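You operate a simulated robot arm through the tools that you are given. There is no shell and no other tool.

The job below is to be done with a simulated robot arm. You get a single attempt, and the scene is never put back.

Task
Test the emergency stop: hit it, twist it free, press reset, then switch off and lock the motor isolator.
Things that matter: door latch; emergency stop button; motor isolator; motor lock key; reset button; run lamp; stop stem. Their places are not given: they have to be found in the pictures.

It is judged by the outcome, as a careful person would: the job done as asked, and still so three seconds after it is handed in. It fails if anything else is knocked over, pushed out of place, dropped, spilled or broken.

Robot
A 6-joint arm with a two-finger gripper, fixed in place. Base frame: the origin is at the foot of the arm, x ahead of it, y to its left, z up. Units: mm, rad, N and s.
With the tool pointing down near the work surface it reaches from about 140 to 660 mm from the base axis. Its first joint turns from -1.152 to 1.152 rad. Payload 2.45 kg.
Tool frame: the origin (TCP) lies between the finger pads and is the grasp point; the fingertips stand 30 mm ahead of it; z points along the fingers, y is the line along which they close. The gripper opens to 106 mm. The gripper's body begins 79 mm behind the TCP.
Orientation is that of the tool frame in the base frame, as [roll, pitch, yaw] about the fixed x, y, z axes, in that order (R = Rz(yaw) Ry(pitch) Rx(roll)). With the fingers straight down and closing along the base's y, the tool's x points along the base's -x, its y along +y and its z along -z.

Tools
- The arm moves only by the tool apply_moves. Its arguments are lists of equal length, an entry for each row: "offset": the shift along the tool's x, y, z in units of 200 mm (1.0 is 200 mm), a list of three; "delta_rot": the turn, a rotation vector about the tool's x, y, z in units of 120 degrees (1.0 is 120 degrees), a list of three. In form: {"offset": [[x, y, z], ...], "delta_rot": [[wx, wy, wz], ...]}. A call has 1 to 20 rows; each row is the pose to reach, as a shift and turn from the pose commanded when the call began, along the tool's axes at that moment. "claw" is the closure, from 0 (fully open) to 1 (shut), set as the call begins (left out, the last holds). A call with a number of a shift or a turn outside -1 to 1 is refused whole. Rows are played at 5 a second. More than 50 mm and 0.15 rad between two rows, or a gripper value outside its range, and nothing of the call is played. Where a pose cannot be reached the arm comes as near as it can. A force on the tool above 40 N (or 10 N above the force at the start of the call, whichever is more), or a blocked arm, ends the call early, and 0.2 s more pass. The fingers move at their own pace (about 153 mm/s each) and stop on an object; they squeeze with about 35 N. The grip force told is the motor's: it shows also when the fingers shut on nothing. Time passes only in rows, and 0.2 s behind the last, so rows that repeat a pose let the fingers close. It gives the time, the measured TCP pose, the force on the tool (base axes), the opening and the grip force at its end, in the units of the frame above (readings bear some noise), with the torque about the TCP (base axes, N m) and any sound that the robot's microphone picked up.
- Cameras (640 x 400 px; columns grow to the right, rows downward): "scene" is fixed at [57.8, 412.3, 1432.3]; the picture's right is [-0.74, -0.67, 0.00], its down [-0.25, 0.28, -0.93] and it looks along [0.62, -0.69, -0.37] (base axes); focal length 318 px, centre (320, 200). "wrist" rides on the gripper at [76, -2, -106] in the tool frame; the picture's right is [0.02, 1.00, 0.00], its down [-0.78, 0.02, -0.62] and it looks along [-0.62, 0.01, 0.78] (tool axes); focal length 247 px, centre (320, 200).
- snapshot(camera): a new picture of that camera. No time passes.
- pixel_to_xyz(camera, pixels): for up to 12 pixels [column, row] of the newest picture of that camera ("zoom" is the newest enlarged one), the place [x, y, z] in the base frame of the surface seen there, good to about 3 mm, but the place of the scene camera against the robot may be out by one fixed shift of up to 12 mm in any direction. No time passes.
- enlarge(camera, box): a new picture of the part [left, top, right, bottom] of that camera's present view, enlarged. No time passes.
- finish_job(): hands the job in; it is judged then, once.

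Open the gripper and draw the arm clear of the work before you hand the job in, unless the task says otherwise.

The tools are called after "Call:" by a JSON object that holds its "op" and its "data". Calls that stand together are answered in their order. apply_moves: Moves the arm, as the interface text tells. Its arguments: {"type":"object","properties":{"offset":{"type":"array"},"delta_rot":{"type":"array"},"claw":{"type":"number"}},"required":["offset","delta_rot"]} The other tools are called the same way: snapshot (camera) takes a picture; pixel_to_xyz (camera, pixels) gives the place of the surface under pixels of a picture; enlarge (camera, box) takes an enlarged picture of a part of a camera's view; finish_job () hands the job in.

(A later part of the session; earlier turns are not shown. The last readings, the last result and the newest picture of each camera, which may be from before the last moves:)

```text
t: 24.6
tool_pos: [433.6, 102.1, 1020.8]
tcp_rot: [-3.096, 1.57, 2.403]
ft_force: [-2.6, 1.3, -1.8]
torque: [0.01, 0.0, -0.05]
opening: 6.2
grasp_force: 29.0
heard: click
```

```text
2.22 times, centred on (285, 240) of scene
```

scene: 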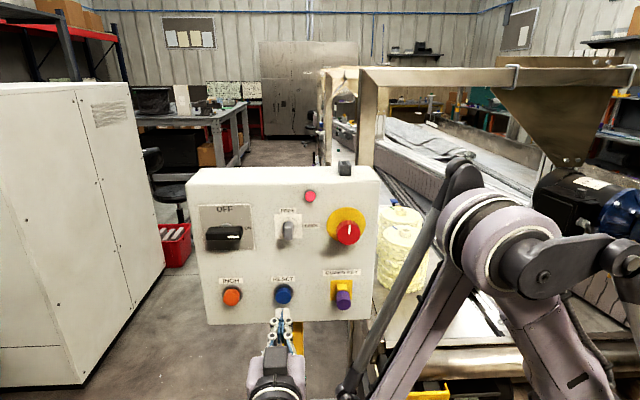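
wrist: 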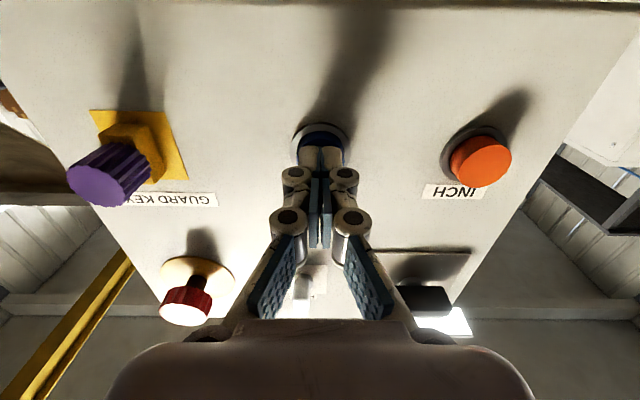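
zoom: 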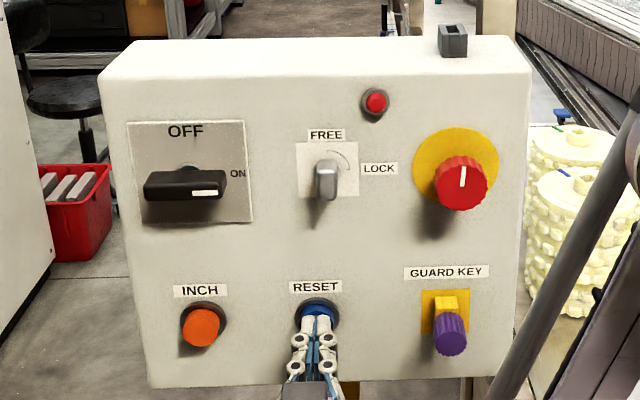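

A click was heard and the lamp returned to its initial dim state, so reset took effect. I retract and move up to view the isolator handle (u≈470, z≈1150).

Call:
{"op": "apply_moves", "data": {"offset": [[0, 0, -0.05], [0, 0, -0.2], [0, 0, -0.35], [0, 0, -0.418], [-0.16, 0.11, -0.418], [-0.32, 0.22, -0.418], [-0.48, 0.33, -0.418], [-0.647, 0.4525, -0.418], [-0.647, 0.4525, -0.418]], "delta_rot": [[0, 0, 0], [0, 0, 0], [0, 0, 0], [0, 0, 0], [0, 0, 0], [0, 0, 0], [0, 0, 0], [0, 0, 0], [0, 0, 0]], "claw": 1.0}}

Call:
{"op": "snapshot", "data": {"camera": "wrist"}}

Call:
{"op": "snapshot", "data": {"camera": "scene"}}

Call:
{"op": "pixel_to_xyz", "data": {"camera": "scene", "pixels": [[165, 270], [75, 95], [83, 380], [120, 200], [40, 100]]}}

Call:
{"op": "enlarge", "data": {"camera": "wrist", "box": [240, 60, 400, 180]}}

```text
t: 26.6
tool_pos: [440.5, 226.4, 1150.7]
tcp_rot: [-3.086, 1.569, 2.416]
ft_force: [0.5, 0.3, -0.2]
torque: [0.01, -0.02, 0.0]
opening: 0.0
grasp_force: 28.8
```

```text
taken
```

wrist: 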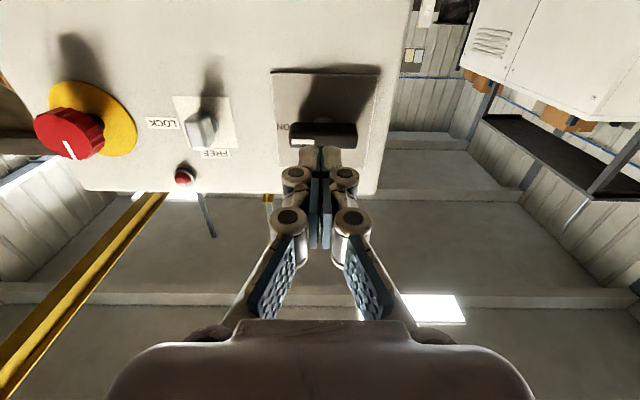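

```text
taken
```

scene: 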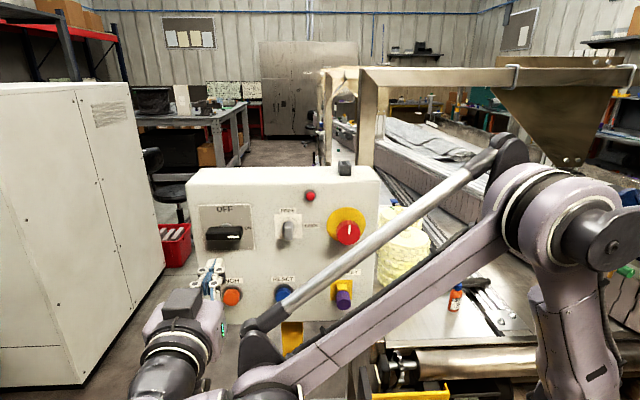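

```text
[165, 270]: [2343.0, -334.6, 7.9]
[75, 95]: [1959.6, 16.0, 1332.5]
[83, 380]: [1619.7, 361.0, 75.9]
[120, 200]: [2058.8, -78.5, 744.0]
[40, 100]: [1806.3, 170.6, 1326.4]
```

```text
3.33 times, centred on (320, 120) of wrist
```

zoom: 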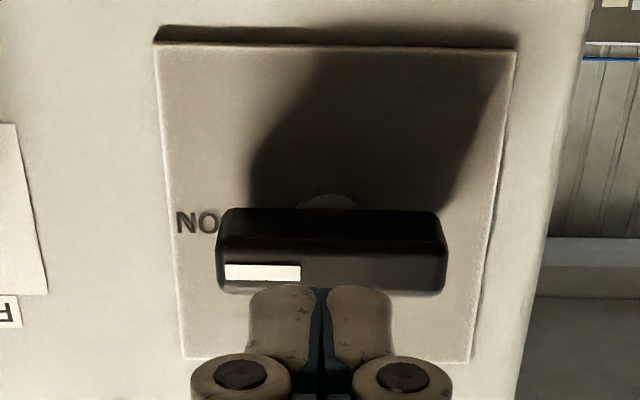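

The handle is in clear view (zoom cols 217–447, front face rows ~248–292). I read its 3D points for centre and depth.

Call:
{"op": "pixel_to_xyz", "data": {"camera": "zoom", "pixels": [[332, 260], [332, 275], [332, 240], [332, 222], [230, 262], [435, 262], [330, 202], [332, 250], [225, 282], [440, 282], [200, 300], [470, 300]]}}

Call:
{"op": "enlarge", "data": {"camera": "wrist", "box": [285, 115, 365, 165]}}

```text
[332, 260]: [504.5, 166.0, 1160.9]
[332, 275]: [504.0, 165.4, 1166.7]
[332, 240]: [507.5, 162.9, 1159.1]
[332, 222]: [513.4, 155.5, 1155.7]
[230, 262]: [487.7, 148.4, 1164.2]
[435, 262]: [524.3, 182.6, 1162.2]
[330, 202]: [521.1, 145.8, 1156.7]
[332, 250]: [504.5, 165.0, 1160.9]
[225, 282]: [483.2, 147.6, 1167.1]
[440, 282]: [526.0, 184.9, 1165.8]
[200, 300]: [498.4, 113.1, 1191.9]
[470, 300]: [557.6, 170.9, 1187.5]
```

```text
8.00 times, centred on (325, 140) of wrist
```

zoom: 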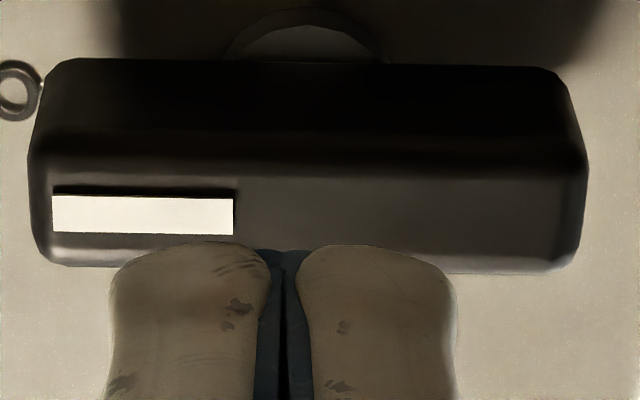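

Handle centre is at u≈473.5, z≈1165, front w≈239, ~58 mm long and ~16 mm high. I open the claw and roll the gripper +90° at stand-off so the fingers close vertically, aligning on the handle centre.

Call:
{"op": "apply_moves", "data": {"offset": [[-0.007, 0.0015, 0], [-0.014, 0.003, 0], [-0.021, 0.0045, 0], [-0.028, 0.006, 0], [-0.035, 0.0075, 0], [-0.042, 0.009, 0], [-0.049, 0.0105, 0], [-0.056, 0.012, 0], [-0.063, 0.0135, 0], [-0.07, 0.015, 0], [-0.075, 0.016, 0], [-0.075, 0.016, 0]], "delta_rot": [[0, 0, 0.0682], [0, 0, 0.1364], [0, 0, 0.2045], [0, 0, 0.2727], [0, 0, 0.3409], [0, 0, 0.4091], [0, 0, 0.4773], [0, 0, 0.5455], [0, 0, 0.6136], [0, 0, 0.6818], [0, 0, 0.75], [0, 0, 0.75]], "claw": 0.5}}

Call:
{"op": "snapshot", "data": {"camera": "wrist"}}

Call:
{"op": "snapshot", "data": {"camera": "scene"}}

Call:
{"op": "enlarge", "data": {"camera": "wrist", "box": [240, 60, 400, 180]}}

```text
t: 29.2
tool_pos: [439.1, 229.0, 1162.7]
tcp_rot: [1.565, 0.13, 0.786]
ft_force: [-0.2, -0.5, 0.1]
torque: [-0.02, -0.02, 0.0]
opening: 52.9
grasp_force: 0.0
out of reach, approached as far as the arm can: row 11, 12
```

```text
taken
```

wrist: 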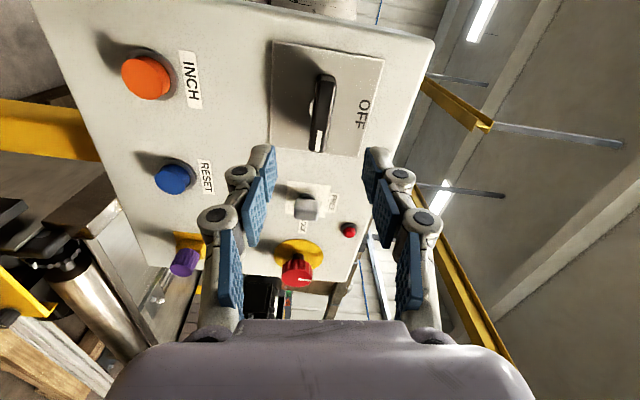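

```text
taken
```

scene: 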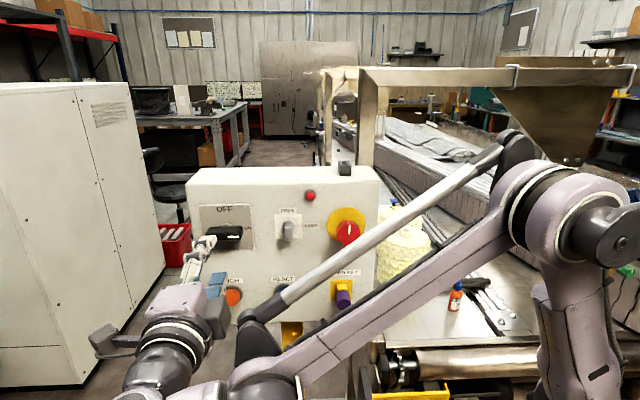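

```text
3.33 times, centred on (320, 120) of wrist
```

zoom: 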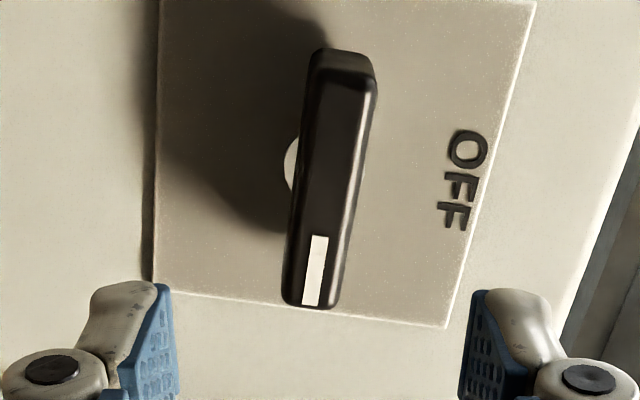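

Joint limit stopped the roll at ~82.6° (pitch 0.13), which is fine: the pads are 7° CCW from the bar, the same way it has to turn. I roll back slightly to get a clean commanded pose and see where it lands.

Call:
{"op": "apply_moves", "data": {"offset": [[0, 0, 0], [0, 0, 0]], "delta_rot": [[0, 0, -0.075], [0, 0, -0.075]], "claw": 0.5}}

Call:
{"op": "snapshot", "data": {"camera": "wrist"}}

Call:
{"op": "enlarge", "data": {"camera": "wrist", "box": [240, 60, 400, 180]}}

```text
refused: row 1 steps farther than a row can; nothing moved
```

```text
taken
```

wrist: 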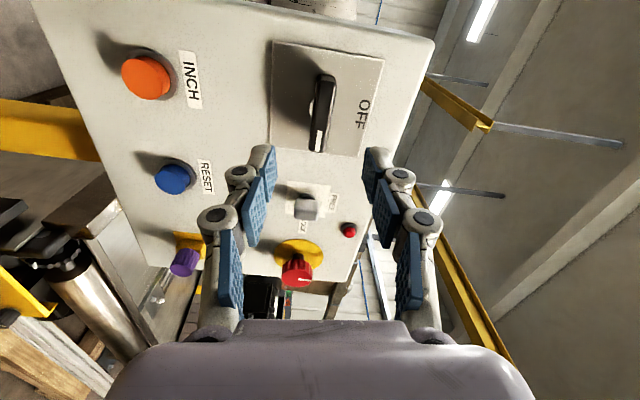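

```text
3.33 times, centred on (320, 120) of wrist
```

zoom: 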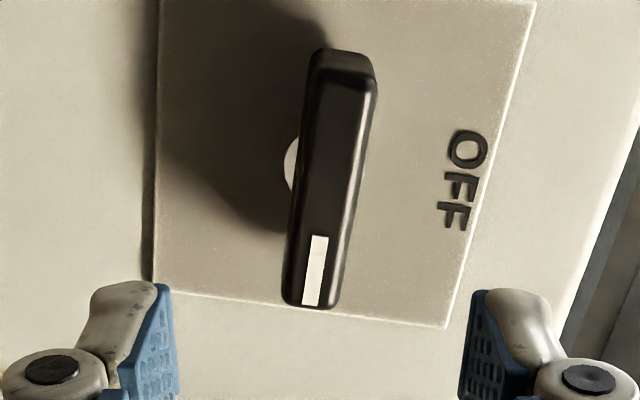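

That step exceeded 0.15 rad; I use −0.065 instead.

Call:
{"op": "apply_moves", "data": {"offset": [[0, 0, 0], [0, 0, 0]], "delta_rot": [[0, 0, -0.065], [0, 0, -0.065]], "claw": 0.5}}

Call:
{"op": "snapshot", "data": {"camera": "wrist"}}

Call:
{"op": "enlarge", "data": {"camera": "wrist", "box": [240, 60, 400, 180]}}

```text
t: 29.8
tool_pos: [440.9, 227.4, 1162.4]
tcp_rot: [1.565, 0.269, 0.787]
ft_force: [0.5, 0.8, -0.1]
torque: [0.02, 0.0, -0.05]
opening: 53.3
grasp_force: 0.1
```

```text
taken
```

wrist: 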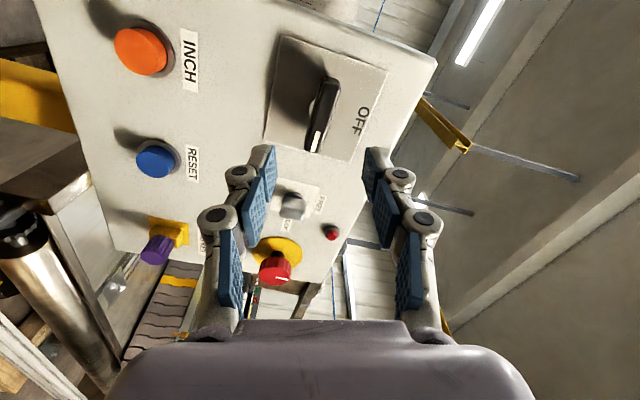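

```text
3.33 times, centred on (320, 120) of wrist
```

zoom: 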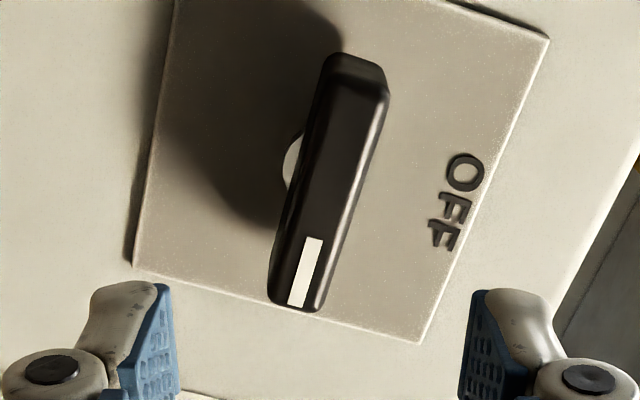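

Commanded poses clamp to what was reached; the roll is now 74.6°. I read the handle's front-face ends to refine alignment before advancing.

Call:
{"op": "pixel_to_xyz", "data": {"camera": "zoom", "pixels": [[360, 85], [345, 140], [335, 180], [325, 220], [300, 295], [375, 85], [345, 220], [355, 180], [310, 180], [298, 165]]}}

```text
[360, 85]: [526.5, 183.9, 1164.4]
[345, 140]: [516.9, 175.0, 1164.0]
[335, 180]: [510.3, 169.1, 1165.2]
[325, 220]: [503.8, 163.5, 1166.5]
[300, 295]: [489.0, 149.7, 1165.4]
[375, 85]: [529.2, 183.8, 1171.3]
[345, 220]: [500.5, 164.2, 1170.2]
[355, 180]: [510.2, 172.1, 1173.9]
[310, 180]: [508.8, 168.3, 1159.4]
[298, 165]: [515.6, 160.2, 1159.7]
```

Handle centre confirmed at u≈474, z≈1165. I nudge +1.4 mm u, +2.8 mm z, roll to ~81.5° and advance so the tips reach w≈258 around the bar.

Call:
{"op": "apply_moves", "data": {"offset": [[0.003, 0.0154, 0.0], [0.003, 0.0154, 0.1], [0.003, 0.0154, 0.2], [0.003, 0.0154, 0.29], [0.003, 0.0154, 0.35], [0.003, 0.0154, 0.385], [0.003, 0.0154, 0.385]], "delta_rot": [[0, 0, 0.058], [0, 0, 0.058], [0, 0, 0.058], [0, 0, 0.058], [0, 0, 0.058], [0, 0, 0.058], [0, 0, 0.058]], "claw": 0.5}}

Call:
{"op": "snapshot", "data": {"camera": "wrist"}}

Call:
{"op": "enlarge", "data": {"camera": "wrist", "box": [230, 80, 410, 215]}}

Call:
{"op": "enlarge", "data": {"camera": "scene", "box": [170, 180, 300, 290]}}

```text
t: 31.4
tool_pos: [497.5, 173.9, 1168.9]
tcp_rot: [1.565, 0.145, 0.789]
ft_force: [0.1, -0.5, -0.3]
torque: [-0.01, 0.0, 0.01]
opening: 53.1
grasp_force: 0.1
```

```text
taken
```

wrist: 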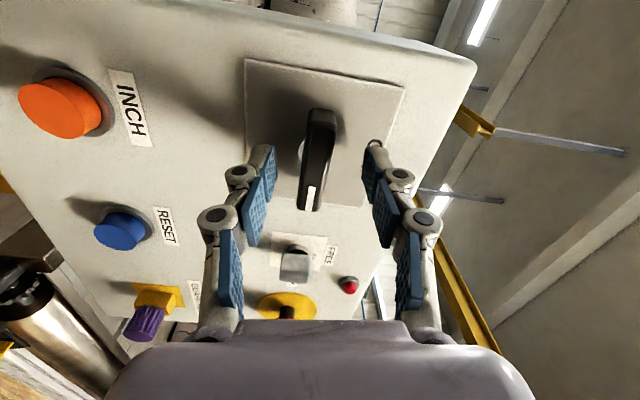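

```text
2.96 times, centred on (320, 148) of wrist
```

zoom: 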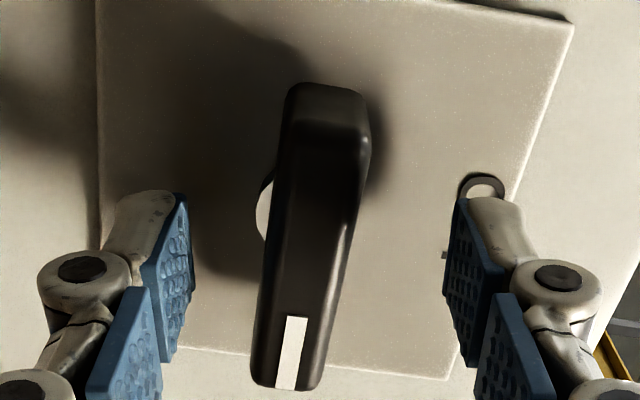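

```text
3.64 times, centred on (235, 235) of scene
```

zoom: 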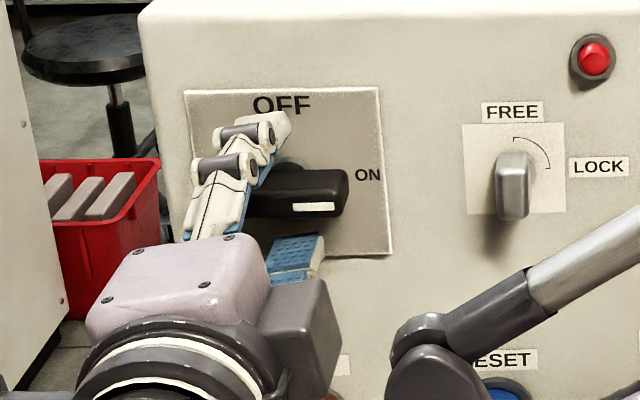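

The bar sits about 20 zoom px left of the tool axis (bar centre col ~302 vs 322), i.e. the tool is ~3.5 mm too high, matching z=1168.9. I check with 3D points.

Call:
{"op": "pixel_to_xyz", "data": {"camera": "zoom", "pixels": [[330, 130], [315, 200], [305, 260], [300, 285], [290, 340], [285, 380], [270, 285], [335, 285], [325, 95], [350, 160]]}}

```text
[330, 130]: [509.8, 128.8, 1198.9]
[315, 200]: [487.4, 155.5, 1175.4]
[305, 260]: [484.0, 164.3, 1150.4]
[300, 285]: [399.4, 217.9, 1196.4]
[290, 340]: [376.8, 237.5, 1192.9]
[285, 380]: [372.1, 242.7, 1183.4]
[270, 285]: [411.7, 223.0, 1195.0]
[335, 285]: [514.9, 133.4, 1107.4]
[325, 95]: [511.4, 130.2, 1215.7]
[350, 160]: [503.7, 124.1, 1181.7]
```

Those used the scene zoom; I re-enlarge the wrist view and query again.

Call:
{"op": "enlarge", "data": {"camera": "wrist", "box": [230, 80, 410, 215]}}

Call:
{"op": "pixel_to_xyz", "data": {"camera": "zoom", "pixels": [[330, 130], [315, 200], [305, 260], [300, 285], [290, 340], [285, 380], [270, 285], [335, 285], [325, 95], [350, 160], [262, 215], [180, 230]]}}

```text
2.96 times, centred on (320, 148) of wrist
```

zoom: 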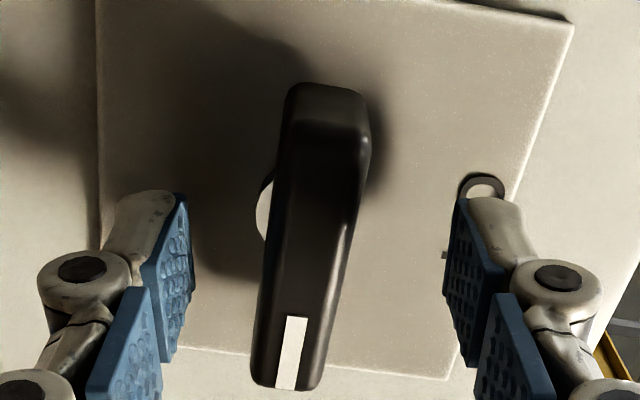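

```text
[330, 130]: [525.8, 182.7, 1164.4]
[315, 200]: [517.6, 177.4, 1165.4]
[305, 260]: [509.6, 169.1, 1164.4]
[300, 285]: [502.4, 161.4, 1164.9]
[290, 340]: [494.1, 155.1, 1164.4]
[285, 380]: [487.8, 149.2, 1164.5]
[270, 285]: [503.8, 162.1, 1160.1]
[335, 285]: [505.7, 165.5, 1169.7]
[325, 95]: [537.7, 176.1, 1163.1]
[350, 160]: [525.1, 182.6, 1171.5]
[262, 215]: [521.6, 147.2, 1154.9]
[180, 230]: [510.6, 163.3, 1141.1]
```

Handle centre z≈1164.7 vs tool 1168.9, and the axis is ~1.5 mm further in +u. I shift accordingly and then close on the bar.

Call:
{"op": "apply_moves", "data": {"offset": [[0.0102, -0.0177, 0], [0.0102, -0.0177, 0], [0.0102, -0.0177, 0]], "delta_rot": [[0, 0, 0], [0, 0, 0], [0, 0, 0]], "claw": 0.5}}

Call:
{"op": "enlarge", "data": {"camera": "wrist", "box": [230, 80, 410, 215]}}

```text
t: 32.2
tool_pos: [496.4, 176.2, 1163.8]
tcp_rot: [1.566, 0.143, 0.787]
ft_force: [-0.4, 0.2, -0.5]
torque: [0.01, 0.0, -0.01]
opening: 52.9
grasp_force: 0.0
```

```text
2.96 times, centred on (320, 148) of wrist
```

zoom: 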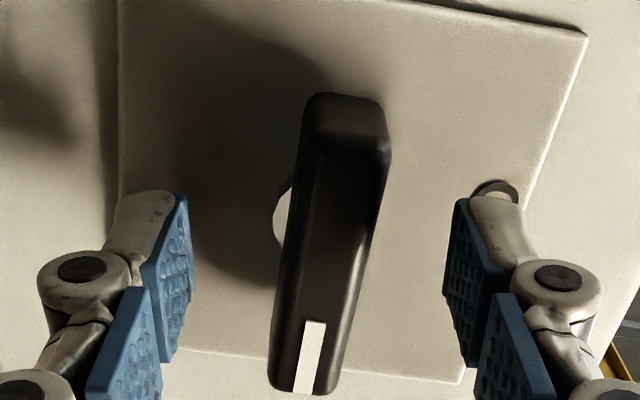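

The bar is now centred between the pads (cols 283–365 at the axis row). I close the claw on it.

Call:
{"op": "apply_moves", "data": {"offset": [[0, 0, 0], [0, 0, 0], [0, 0, 0], [0, 0, 0]], "delta_rot": [[0, 0, 0], [0, 0, 0], [0, 0, 0], [0, 0, 0]], "claw": 1.0}}

Call:
{"op": "enlarge", "data": {"camera": "wrist", "box": [230, 80, 410, 215]}}

```text
t: 33.2
tool_pos: [497.6, 176.9, 1166.1]
tcp_rot: [1.566, 0.144, 0.789]
ft_force: [-2.7, 3.9, 7.1]
torque: [-0.19, -0.1, -0.03]
opening: 15.8
grasp_force: 41.5
```

```text
2.96 times, centred on (320, 148) of wrist
```

zoom: 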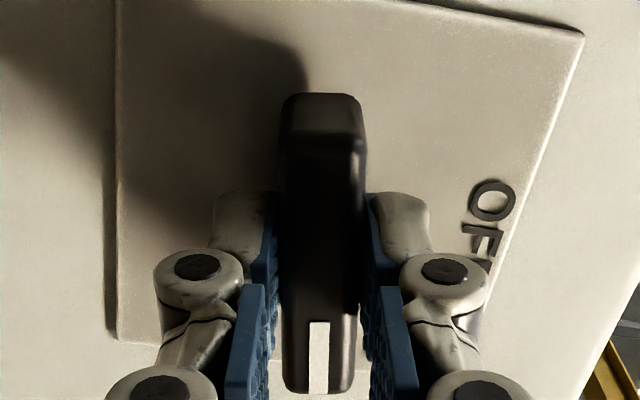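

Gripped firmly (15.8 mm) and the bar aligned with the pads. I turn it counter-clockwise (−z) about 30° and check the forces.

Call:
{"op": "apply_moves", "data": {"offset": [[0, 0, 0], [0, 0, 0], [0, 0, 0], [0, 0, 0]], "delta_rot": [[0, 0, -0.0625], [0, 0, -0.125], [0, 0, -0.1875], [0, 0, -0.25]], "claw": 1.0}}

Call:
{"op": "enlarge", "data": {"camera": "wrist", "box": [230, 80, 410, 215]}}

Call:
{"op": "enlarge", "data": {"camera": "scene", "box": [170, 180, 300, 290]}}

```text
t: 34.2
tool_pos: [497.3, 176.4, 1163.8]
tcp_rot: [1.566, 0.672, 0.785]
ft_force: [-10.6, 4.5, 4.8]
torque: [0.46, 0.39, 0.79]
opening: 15.8
grasp_force: 42.1
```

```text
2.96 times, centred on (320, 148) of wrist
```

zoom: 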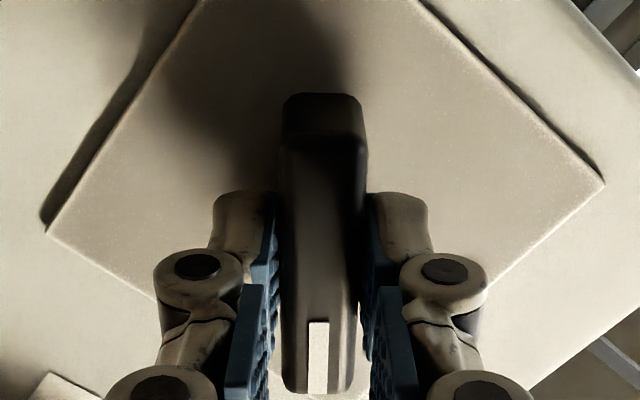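

```text
3.64 times, centred on (235, 235) of scene
```

zoom: 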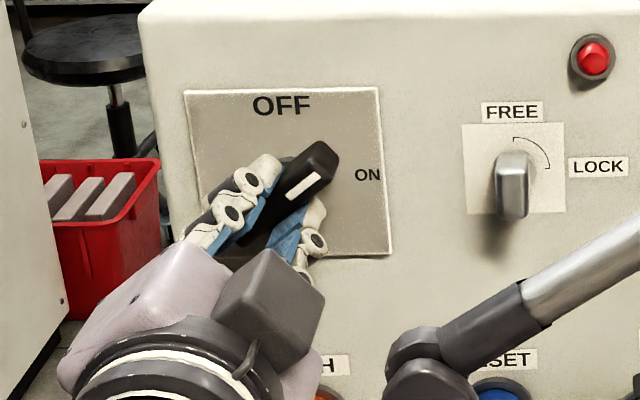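

The handle turns with low force (about 12 N) and the mark moves toward OFF. I continue counter-clockwise the rest of the way.

Call:
{"op": "apply_moves", "data": {"offset": [[0, 0, 0], [0, 0, 0], [0, 0, 0], [0, 0, 0], [0, 0, 0], [0, 0, 0], [0, 0, 0]], "delta_rot": [[0, 0, -0.0625], [0, 0, -0.125], [0, 0, -0.1875], [0, 0, -0.25], [0, 0, -0.3125], [0, 0, -0.375], [0, 0, -0.43]], "claw": 1.0}}

Call:
{"op": "enlarge", "data": {"camera": "wrist", "box": [230, 80, 410, 215]}}

Call:
{"op": "enlarge", "data": {"camera": "scene", "box": [170, 180, 300, 290]}}

```text
t: 35.8
tool_pos: [497.2, 176.6, 1163.8]
tcp_rot: [-0.311, 1.567, -1.094]
ft_force: [-19.0, -1.8, -4.7]
torque: [0.37, 0.24, -0.37]
opening: 15.8
grasp_force: 41.7
```

```text
2.96 times, centred on (320, 148) of wrist
```

zoom: 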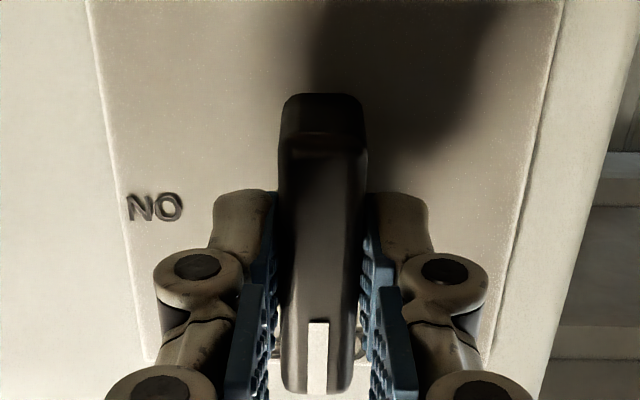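

```text
3.64 times, centred on (235, 235) of scene
```

zoom: 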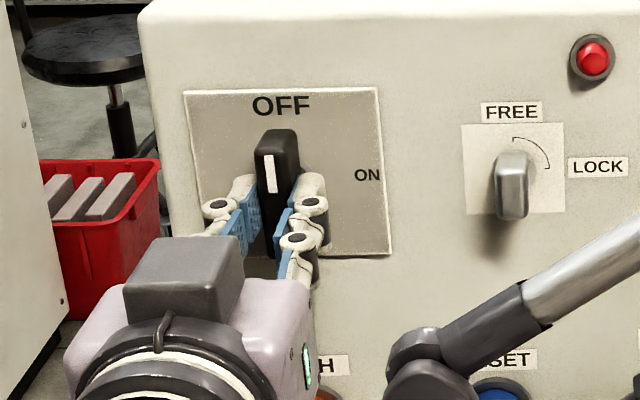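

The handle is now upright with the mark at OFF. I nudge 4° further to make sure it is against its stop, watching the torque.

Call:
{"op": "apply_moves", "data": {"offset": [[0, 0, 0], [0, 0, 0], [0, 0, 0]], "delta_rot": [[0, 0, -0.015], [0, 0, -0.033], [0, 0, -0.033]], "claw": 1.0}}

Call:
{"op": "enlarge", "data": {"camera": "wrist", "box": [230, 80, 410, 215]}}

```text
t: 36.6
tool_pos: [497.6, 176.1, 1162.0]
tcp_rot: [-1.514, 1.501, -2.299]
ft_force: [-17.9, -1.8, -8.9]
torque: [0.96, -0.55, -0.36]
opening: 16.4
grasp_force: 42.5
```

```text
2.96 times, centred on (320, 148) of wrist
```

zoom: 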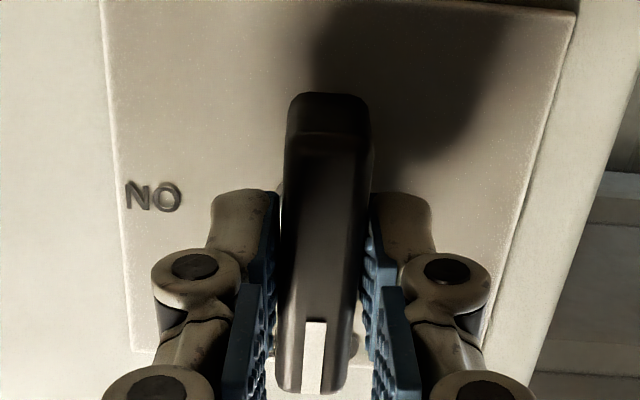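

Torque rose to ~1.07 N m with the opening widening, so the handle is at its OFF stop. I undo the extra 4°, open, and retract.

Call:
{"op": "apply_moves", "data": {"offset": [[0, 0, 0], [0, 0, 0]], "delta_rot": [[0, 0, 0.03], [0, 0, 0.033]], "claw": 1.0}}

Call:
{"op": "apply_moves", "data": {"offset": [[0, 0, 0], [0, 0, 0], [0, 0, -0.05], [0, 0, -0.2], [0, 0, -0.39], [0, 0, -0.39]], "delta_rot": [[0, 0, 0], [0, 0, 0], [0, 0, 0], [0, 0, 0], [0, 0, 0], [0, 0, 0]], "claw": 0.55}}

Call:
{"op": "snapshot", "data": {"camera": "wrist"}}

Call:
{"op": "enlarge", "data": {"camera": "scene", "box": [180, 150, 390, 330]}}

```text
t: 37.2
tool_pos: [496.1, 174.9, 1163.9]
tcp_rot: [0.177, 1.565, -0.61]
ft_force: [-18.6, -1.2, -6.6]
torque: [0.1, 0.14, -0.47]
opening: 15.6
grasp_force: 41.7
```

```text
t: 38.6
tool_pos: [441.9, 232.7, 1162.6]
tcp_rot: [0.219, 1.566, -0.562]
ft_force: [0.5, -0.4, -0.2]
torque: [-0.06, -0.01, -0.02]
opening: 47.9
grasp_force: 0.1
```

```text
taken
```

wrist: 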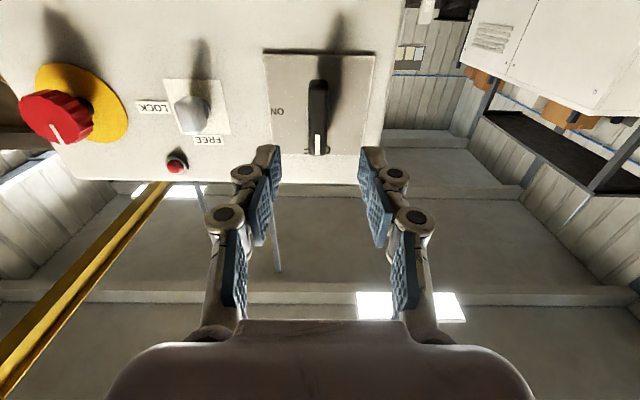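

```text
2.22 times, centred on (285, 240) of scene
```

zoom: 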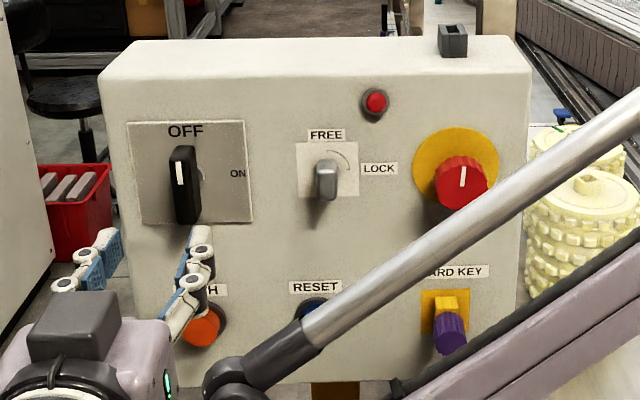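

The isolator sits at OFF with the mark up. Now the lock key (FREE→LOCK, clockwise): I move across to in front of the key at u≈364 for a close look.

Call:
{"op": "apply_moves", "data": {"offset": [[0.02, -0.14, 0], [0.04, -0.28, 0], [0.055, -0.42, 0], [0.065, -0.56, 0], [0.065, -0.56, 0]], "delta_rot": [[0, 0, 0], [0, 0, 0], [0, 0, 0], [0, 0, 0], [0, 0, 0]], "claw": 0.6}}

Call:
{"op": "snapshot", "data": {"camera": "wrist"}}

Call:
{"op": "enlarge", "data": {"camera": "wrist", "box": [260, 70, 380, 160]}}

```text
t: 39.8
tool_pos: [364.1, 153.3, 1148.1]
tcp_rot: [0.229, 1.566, -0.553]
ft_force: [0.2, 1.0, 0.5]
torque: [0.02, 0.01, 0.02]
opening: 42.5
grasp_force: 0.2
```

```text
taken
```

wrist: 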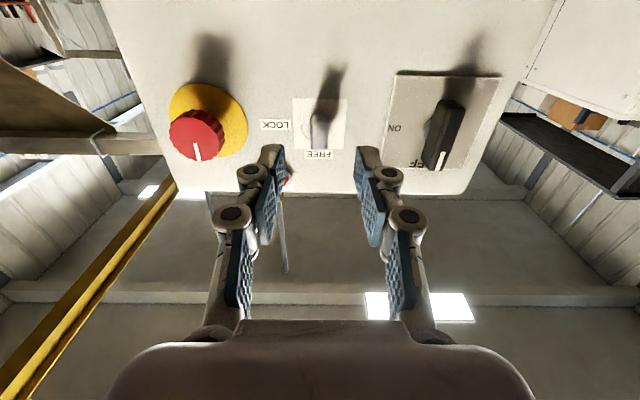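

```text
4.44 times, centred on (320, 115) of wrist
```

zoom: 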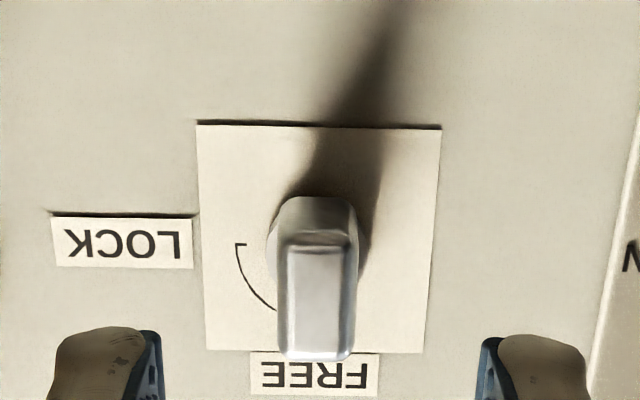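

The key's lever shows as a vertical bar (front face zoom 283–352, rows 245–360). I read its 3D points.

Call:
{"op": "pixel_to_xyz", "data": {"camera": "zoom", "pixels": [[318, 255], [318, 280], [318, 305], [318, 330], [317, 350], [290, 300], [346, 300], [318, 220], [318, 205], [200, 240], [430, 240], [318, 130]]}}

```text
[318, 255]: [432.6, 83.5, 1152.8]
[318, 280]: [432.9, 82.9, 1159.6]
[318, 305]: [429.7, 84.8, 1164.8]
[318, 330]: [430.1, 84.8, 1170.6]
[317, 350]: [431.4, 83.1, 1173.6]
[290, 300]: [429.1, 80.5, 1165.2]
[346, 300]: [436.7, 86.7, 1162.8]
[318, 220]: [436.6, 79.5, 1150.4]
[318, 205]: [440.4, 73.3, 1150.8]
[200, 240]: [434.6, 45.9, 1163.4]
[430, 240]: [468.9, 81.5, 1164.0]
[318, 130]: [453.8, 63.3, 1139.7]
```

Key centre is at u≈364.4, z≈1164, front w≈245, lever ~12.6 mm wide, ~25 mm tall. I test at stand-off how far clockwise the wrist can roll here (needed for the 90° turn).

Call:
{"op": "apply_moves", "data": {"offset": [[-0.02, 0, 0], [-0.04, 0, 0], [-0.06, 0, 0], [-0.075, -0.004, 0], [-0.075, -0.004, 0], [-0.075, -0.004, 0], [-0.075, -0.004, 0], [-0.075, -0.004, 0], [-0.075, -0.004, 0], [-0.075, -0.004, 0], [-0.075, -0.004, 0], [-0.075, -0.004, 0], [-0.075, -0.004, 0], [-0.075, -0.004, 0]], "delta_rot": [[0, 0, 0.068], [0, 0, 0.136], [0, 0, 0.204], [0, 0, 0.272], [0, 0, 0.34], [0, 0, 0.408], [0, 0, 0.476], [0, 0, 0.544], [0, 0, 0.612], [0, 0, 0.68], [0, 0, 0.74], [0, 0, 0.8], [0, 0, 0.84], [0, 0, 0.84]], "claw": 0.6}}

```text
t: 42.8
tool_pos: [362.5, 151.4, 1165.0]
tcp_rot: [1.558, 0.129, 0.786]
ft_force: [0.0, 0.1, -0.2]
torque: [0.01, 0.01, -0.01]
opening: 42.2
grasp_force: 0.1
out of reach, approached as far as the arm can: row 11, 12, 13, 14
```

The wrist stops again at ~82.6° clockwise, 7° short. The lever is 180°-symmetric, so I test the other way: roll counter-clockwise toward −180° in stages to see whether gripping at −180° and turning to −90° is possible.

Call:
{"op": "apply_moves", "data": {"offset": [[0, 0, 0], [0, 0, 0], [0, 0, 0], [0, 0, 0], [0, 0, 0], [0, 0, 0], [0, 0, 0], [0, 0, 0], [0, 0, 0], [0, 0, 0], [0, 0, 0], [0, 0, 0], [0, 0, 0], [0, 0, 0]], "delta_rot": [[0, 0, -0.07], [0, 0, -0.14], [0, 0, -0.21], [0, 0, -0.28], [0, 0, -0.35], [0, 0, -0.42], [0, 0, -0.49], [0, 0, -0.56], [0, 0, -0.63], [0, 0, -0.7], [0, 0, -0.77], [0, 0, -0.84], [0, 0, -0.91], [0, 0, -0.98]], "claw": 0.6}}

Call:
{"op": "apply_moves", "data": {"offset": [[0, 0, 0], [0, 0, 0], [0, 0, 0], [0, 0, 0], [0, 0, 0], [0, 0, 0], [0, 0, 0], [0, 0, 0], [0, 0, 0], [0, 0, 0], [0, 0, 0], [0, 0, 0], [0, 0, 0], [0, 0, 0]], "delta_rot": [[0, 0, -0.07], [0, 0, -0.14], [0, 0, -0.21], [0, 0, -0.28], [0, 0, -0.35], [0, 0, -0.42], [0, 0, -0.49], [0, 0, -0.56], [0, 0, -0.63], [0, 0, -0.7], [0, 0, -0.77], [0, 0, -0.84], [0, 0, -0.91], [0, 0, -0.98]], "claw": 0.6}}

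```text
t: 45.8
tool_pos: [362.8, 149.9, 1166.1]
tcp_rot: [-1.547, 0.958, -2.334]
ft_force: [0.3, 0.8, 0.5]
torque: [0.0, -0.01, 0.0]
opening: 42.5
grasp_force: 0.2
```

```text
t: 48.8
tool_pos: [361.6, 150.6, 1166.4]
tcp_rot: [-1.538, -1.095, -2.381]
ft_force: [0.0, -0.3, 0.0]
torque: [-0.02, 0.01, 0.01]
opening: 42.6
grasp_force: 0.1
```

The wrist rolls freely this way (now −152.7°). I continue to −180°, which also puts the camera above the tool.

Call:
{"op": "apply_moves", "data": {"offset": [[0, 0, 0], [0, 0, 0], [0, 0, 0], [0, 0, 0], [0, 0, 0]], "delta_rot": [[0, 0, -0.06], [0, 0, -0.12], [0, 0, -0.18], [0, 0, -0.2275], [0, 0, -0.2275]], "claw": 0.6}}

Call:
{"op": "snapshot", "data": {"camera": "wrist"}}

Call:
{"op": "snapshot", "data": {"camera": "scene"}}

Call:
{"op": "enlarge", "data": {"camera": "wrist", "box": [260, 70, 380, 160]}}

```text
t: 50.0
tool_pos: [361.6, 150.4, 1164.4]
tcp_rot: [-0.045, -1.558, 2.402]
ft_force: [0.0, -0.8, 0.0]
torque: [-0.01, -0.04, 0.0]
opening: 42.5
grasp_force: 0.1
```

```text
taken
```

wrist: 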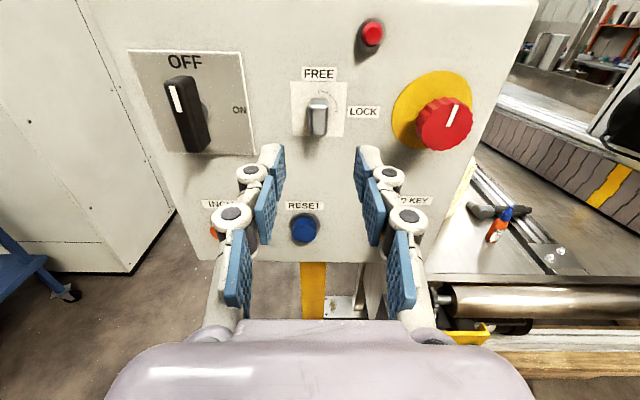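

```text
taken
```

scene: 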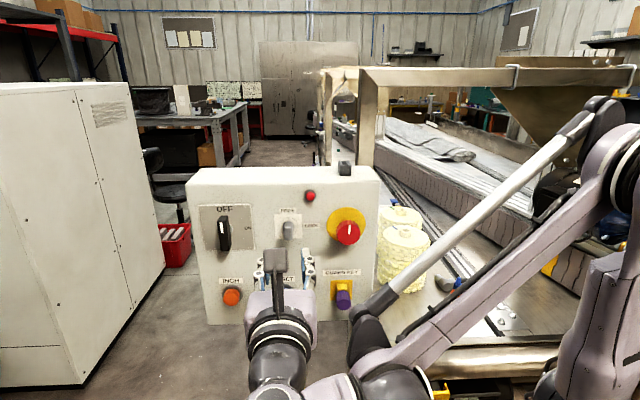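

```text
4.44 times, centred on (320, 115) of wrist
```

zoom: 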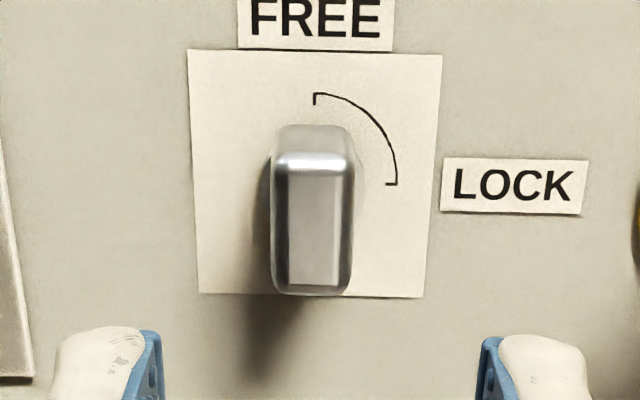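

Now the view is upright: key lever at zoom (313,215), arc clockwise to LOCK. I read its 3D position from here.

Call:
{"op": "pixel_to_xyz", "data": {"camera": "zoom", "pixels": [[313, 180], [313, 215], [313, 250], [313, 275], [285, 220], [342, 220], [313, 140], [313, 160], [270, 150], [380, 220], [250, 100], [313, 288]]}}

```text
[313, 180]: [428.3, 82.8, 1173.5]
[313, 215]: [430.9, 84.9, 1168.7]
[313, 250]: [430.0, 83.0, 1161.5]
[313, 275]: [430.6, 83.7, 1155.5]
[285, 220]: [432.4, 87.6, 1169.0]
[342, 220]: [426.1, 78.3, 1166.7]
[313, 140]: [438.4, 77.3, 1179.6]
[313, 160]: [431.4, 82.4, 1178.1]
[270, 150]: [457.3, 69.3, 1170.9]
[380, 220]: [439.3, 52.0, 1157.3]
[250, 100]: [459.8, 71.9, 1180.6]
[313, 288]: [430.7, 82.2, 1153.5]
```

Key centre lies on the tool axis within ~2 mm (u≈363.6, z≈1164.5, front w≈245). I advance with open fingers to straddle it, tips at w≈258.

Call:
{"op": "apply_moves", "data": {"offset": [[-0.005, -0.008, 0.1], [-0.005, -0.008, 0.2], [-0.005, -0.008, 0.29], [-0.005, -0.008, 0.35], [-0.005, -0.008, 0.39], [-0.005, -0.008, 0.39]], "delta_rot": [[0, 0, 0], [0, 0, 0], [0, 0, 0], [0, 0, 0], [0, 0, 0], [0, 0, 0]], "claw": 0.6}}

Call:
{"op": "snapshot", "data": {"camera": "wrist"}}

Call:
{"op": "enlarge", "data": {"camera": "wrist", "box": [230, 80, 410, 215]}}

```text
t: 51.4
tool_pos: [419.1, 98.4, 1165.3]
tcp_rot: [-0.166, -1.559, 2.524]
ft_force: [-0.3, 0.2, -0.3]
torque: [0.01, -0.01, -0.01]
opening: 42.5
grasp_force: 0.1
```

```text
taken
```

wrist: 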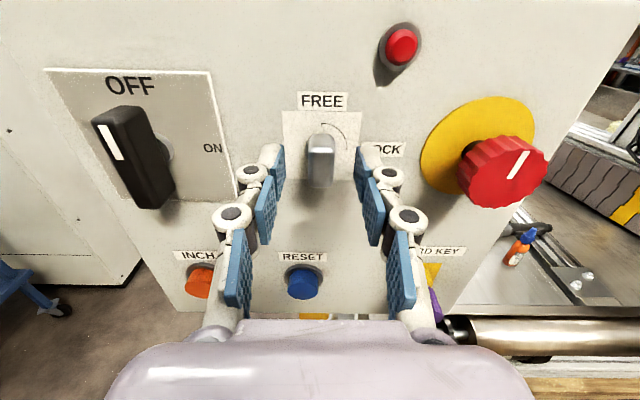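

```text
2.96 times, centred on (320, 148) of wrist
```

zoom: 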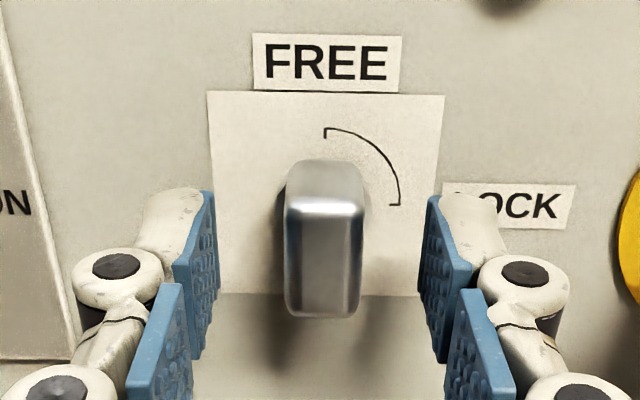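

The lever is centred between the pads (col 325, rows 205–312). I close on it.

Call:
{"op": "apply_moves", "data": {"offset": [[0, 0, 0], [0, 0, 0], [0, 0, 0], [0, 0, 0]], "delta_rot": [[0, 0, 0], [0, 0, 0], [0, 0, 0], [0, 0, 0]], "claw": 1.0}}

Call:
{"op": "enlarge", "data": {"camera": "wrist", "box": [230, 80, 410, 215]}}

```text
t: 52.4
tool_pos: [419.0, 99.0, 1164.4]
tcp_rot: [-0.175, -1.556, 2.53]
ft_force: [-6.3, -4.3, -1.0]
torque: [-0.18, -0.12, -0.22]
opening: 15.7
grasp_force: 41.4
```

```text
2.96 times, centred on (320, 148) of wrist
```

zoom: 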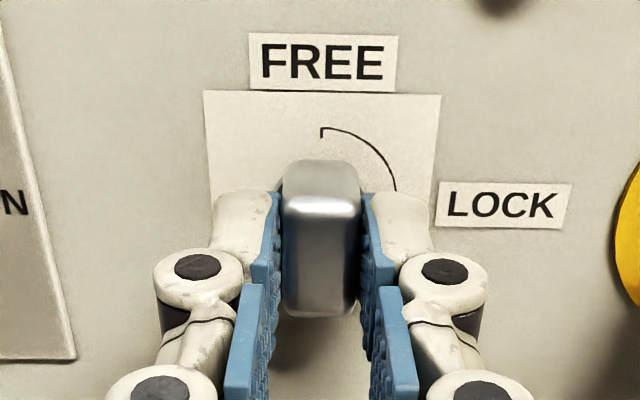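

Gripped the key at 15.7 mm. I turn clockwise (+z) about 30° first.

Call:
{"op": "apply_moves", "data": {"offset": [[0, 0, 0], [0, 0, 0], [0, 0, 0], [0, 0, 0]], "delta_rot": [[0, 0, 0.0625], [0, 0, 0.125], [0, 0, 0.1875], [0, 0, 0.25]], "claw": 1.0}}

Call:
{"op": "enlarge", "data": {"camera": "wrist", "box": [230, 80, 410, 215]}}

Call:
{"op": "enlarge", "data": {"camera": "scene", "box": [230, 180, 360, 290]}}

```text
t: 53.4
tool_pos: [418.7, 98.0, 1164.9]
tcp_rot: [-1.546, -1.041, -2.376]
ft_force: [-14.6, 3.0, -7.9]
torque: [-0.6, -0.54, -0.85]
opening: 15.8
grasp_force: 41.6
```

```text
2.96 times, centred on (320, 148) of wrist
```

zoom: 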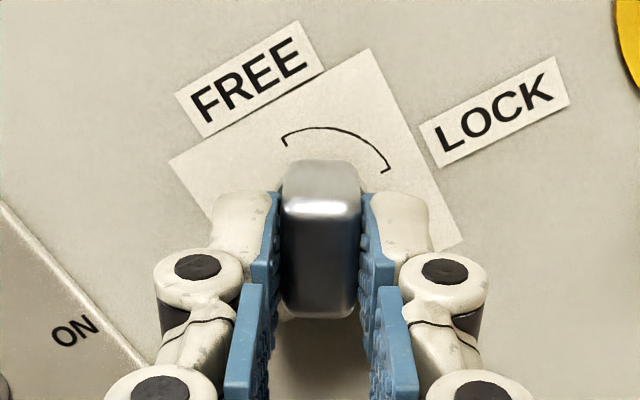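

```text
3.64 times, centred on (295, 235) of scene
```

zoom: 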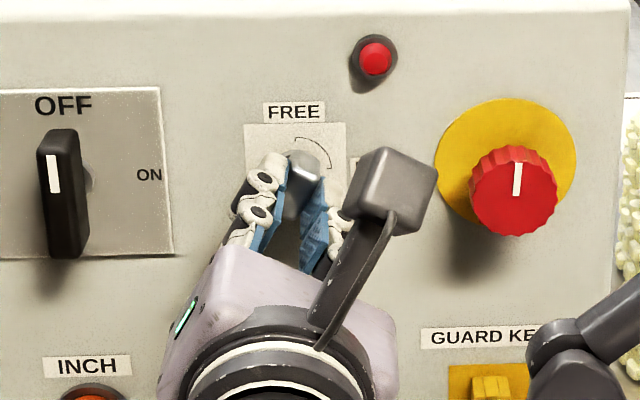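

The key turns with the gripper (forces ~17 N). I continue clockwise to 90°.

Call:
{"op": "apply_moves", "data": {"offset": [[0, 0, 0], [0, 0, 0], [0, 0, 0], [0, 0, 0], [0, 0, 0], [0, 0, 0], [0, 0, 0], [0, 0, 0]], "delta_rot": [[0, 0, 0.0625], [0, 0, 0.125], [0, 0, 0.1875], [0, 0, 0.25], [0, 0, 0.3125], [0, 0, 0.375], [0, 0, 0.4375], [0, 0, 0.5]], "claw": 1.0}}

Call:
{"op": "enlarge", "data": {"camera": "wrist", "box": [230, 80, 410, 215]}}

Call:
{"op": "enlarge", "data": {"camera": "scene", "box": [230, 180, 360, 290]}}

```text
t: 55.2
tool_pos: [417.9, 97.7, 1164.7]
tcp_rot: [-1.558, 0.003, -2.353]
ft_force: [-13.0, 5.2, -3.9]
torque: [-0.04, 0.3, -1.21]
opening: 15.9
grasp_force: 41.4
```

```text
2.96 times, centred on (320, 148) of wrist
```

zoom: 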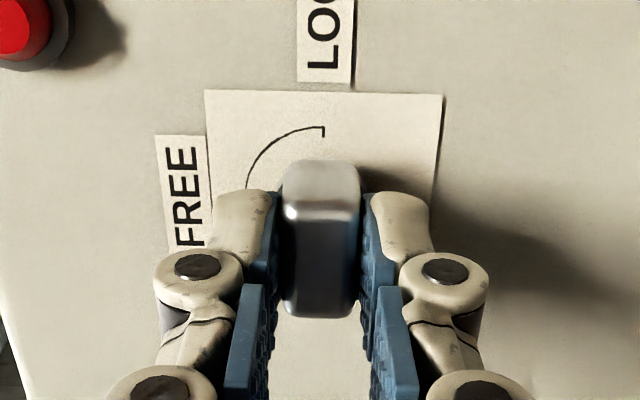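

```text
3.64 times, centred on (295, 235) of scene
```

zoom: 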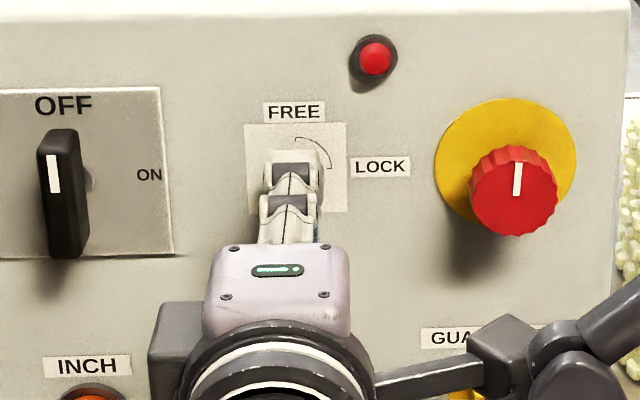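

The key is at 90°. I nudge 4–5° more to feel for the stop.

Call:
{"op": "apply_moves", "data": {"offset": [[0, 0, 0], [0, 0, 0], [0, 0, 0]], "delta_rot": [[0, 0, 0.02], [0, 0, 0.038], [0, 0, 0.038]], "claw": 1.0}}

Call:
{"op": "enlarge", "data": {"camera": "wrist", "box": [230, 80, 410, 215]}}

```text
t: 56.0
tool_pos: [418.6, 98.6, 1165.4]
tcp_rot: [-1.558, 0.082, -2.35]
ft_force: [-10.8, 2.1, -8.5]
torque: [-0.55, 1.04, 0.33]
opening: 16.9
grasp_force: 42.4
```

```text
2.96 times, centred on (320, 148) of wrist
```

zoom: 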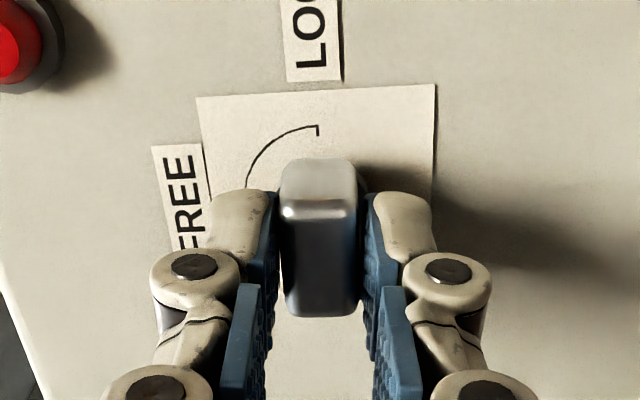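

Torque rose to ~1.1 N m and the pads spread, so the key is at its LOCK stop. I undo the extra roll, then open and retract.

Call:
{"op": "apply_moves", "data": {"offset": [[0, 0, 0], [0, 0, 0]], "delta_rot": [[0, 0, -0.034], [0, 0, -0.038]], "claw": 1.0}}

Call:
{"op": "apply_moves", "data": {"offset": [[0, 0, 0], [0, 0, 0], [0, 0, -0.05], [0, 0, -0.2], [0, 0, -0.4], [0, 0, -0.4]], "delta_rot": [[0, 0, 0], [0, 0, 0], [0, 0, 0], [0, 0, 0], [0, 0, 0], [0, 0, 0]], "claw": 0.55}}

Call:
{"op": "snapshot", "data": {"camera": "wrist"}}

Call:
{"op": "enlarge", "data": {"camera": "scene", "box": [180, 150, 390, 330]}}

```text
t: 56.6
tool_pos: [418.7, 97.1, 1164.2]
tcp_rot: [-1.56, 0.005, -2.353]
ft_force: [-8.6, 5.3, -14.5]
torque: [0.33, 0.33, 0.48]
opening: 15.5
grasp_force: 41.7
```

```text
t: 58.0
tool_pos: [361.7, 153.3, 1163.3]
tcp_rot: [-1.558, 0.003, -2.354]
ft_force: [-0.5, -0.6, 0.0]
torque: [-0.03, -0.02, -0.03]
opening: 47.8
grasp_force: 0.1
```

```text
taken
```

wrist: 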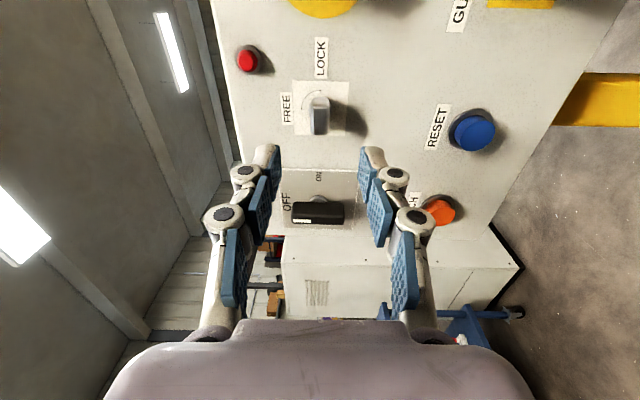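

```text
2.22 times, centred on (285, 240) of scene
```

zoom: 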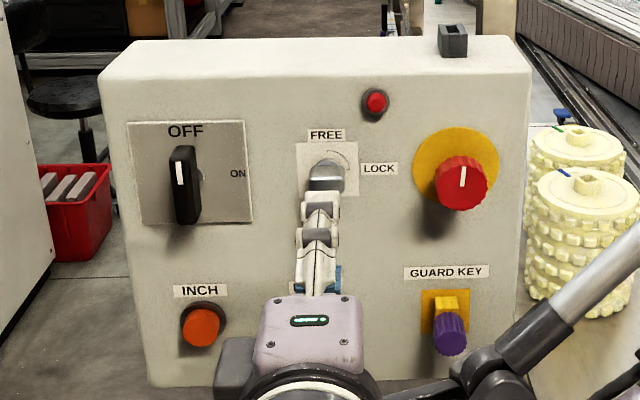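

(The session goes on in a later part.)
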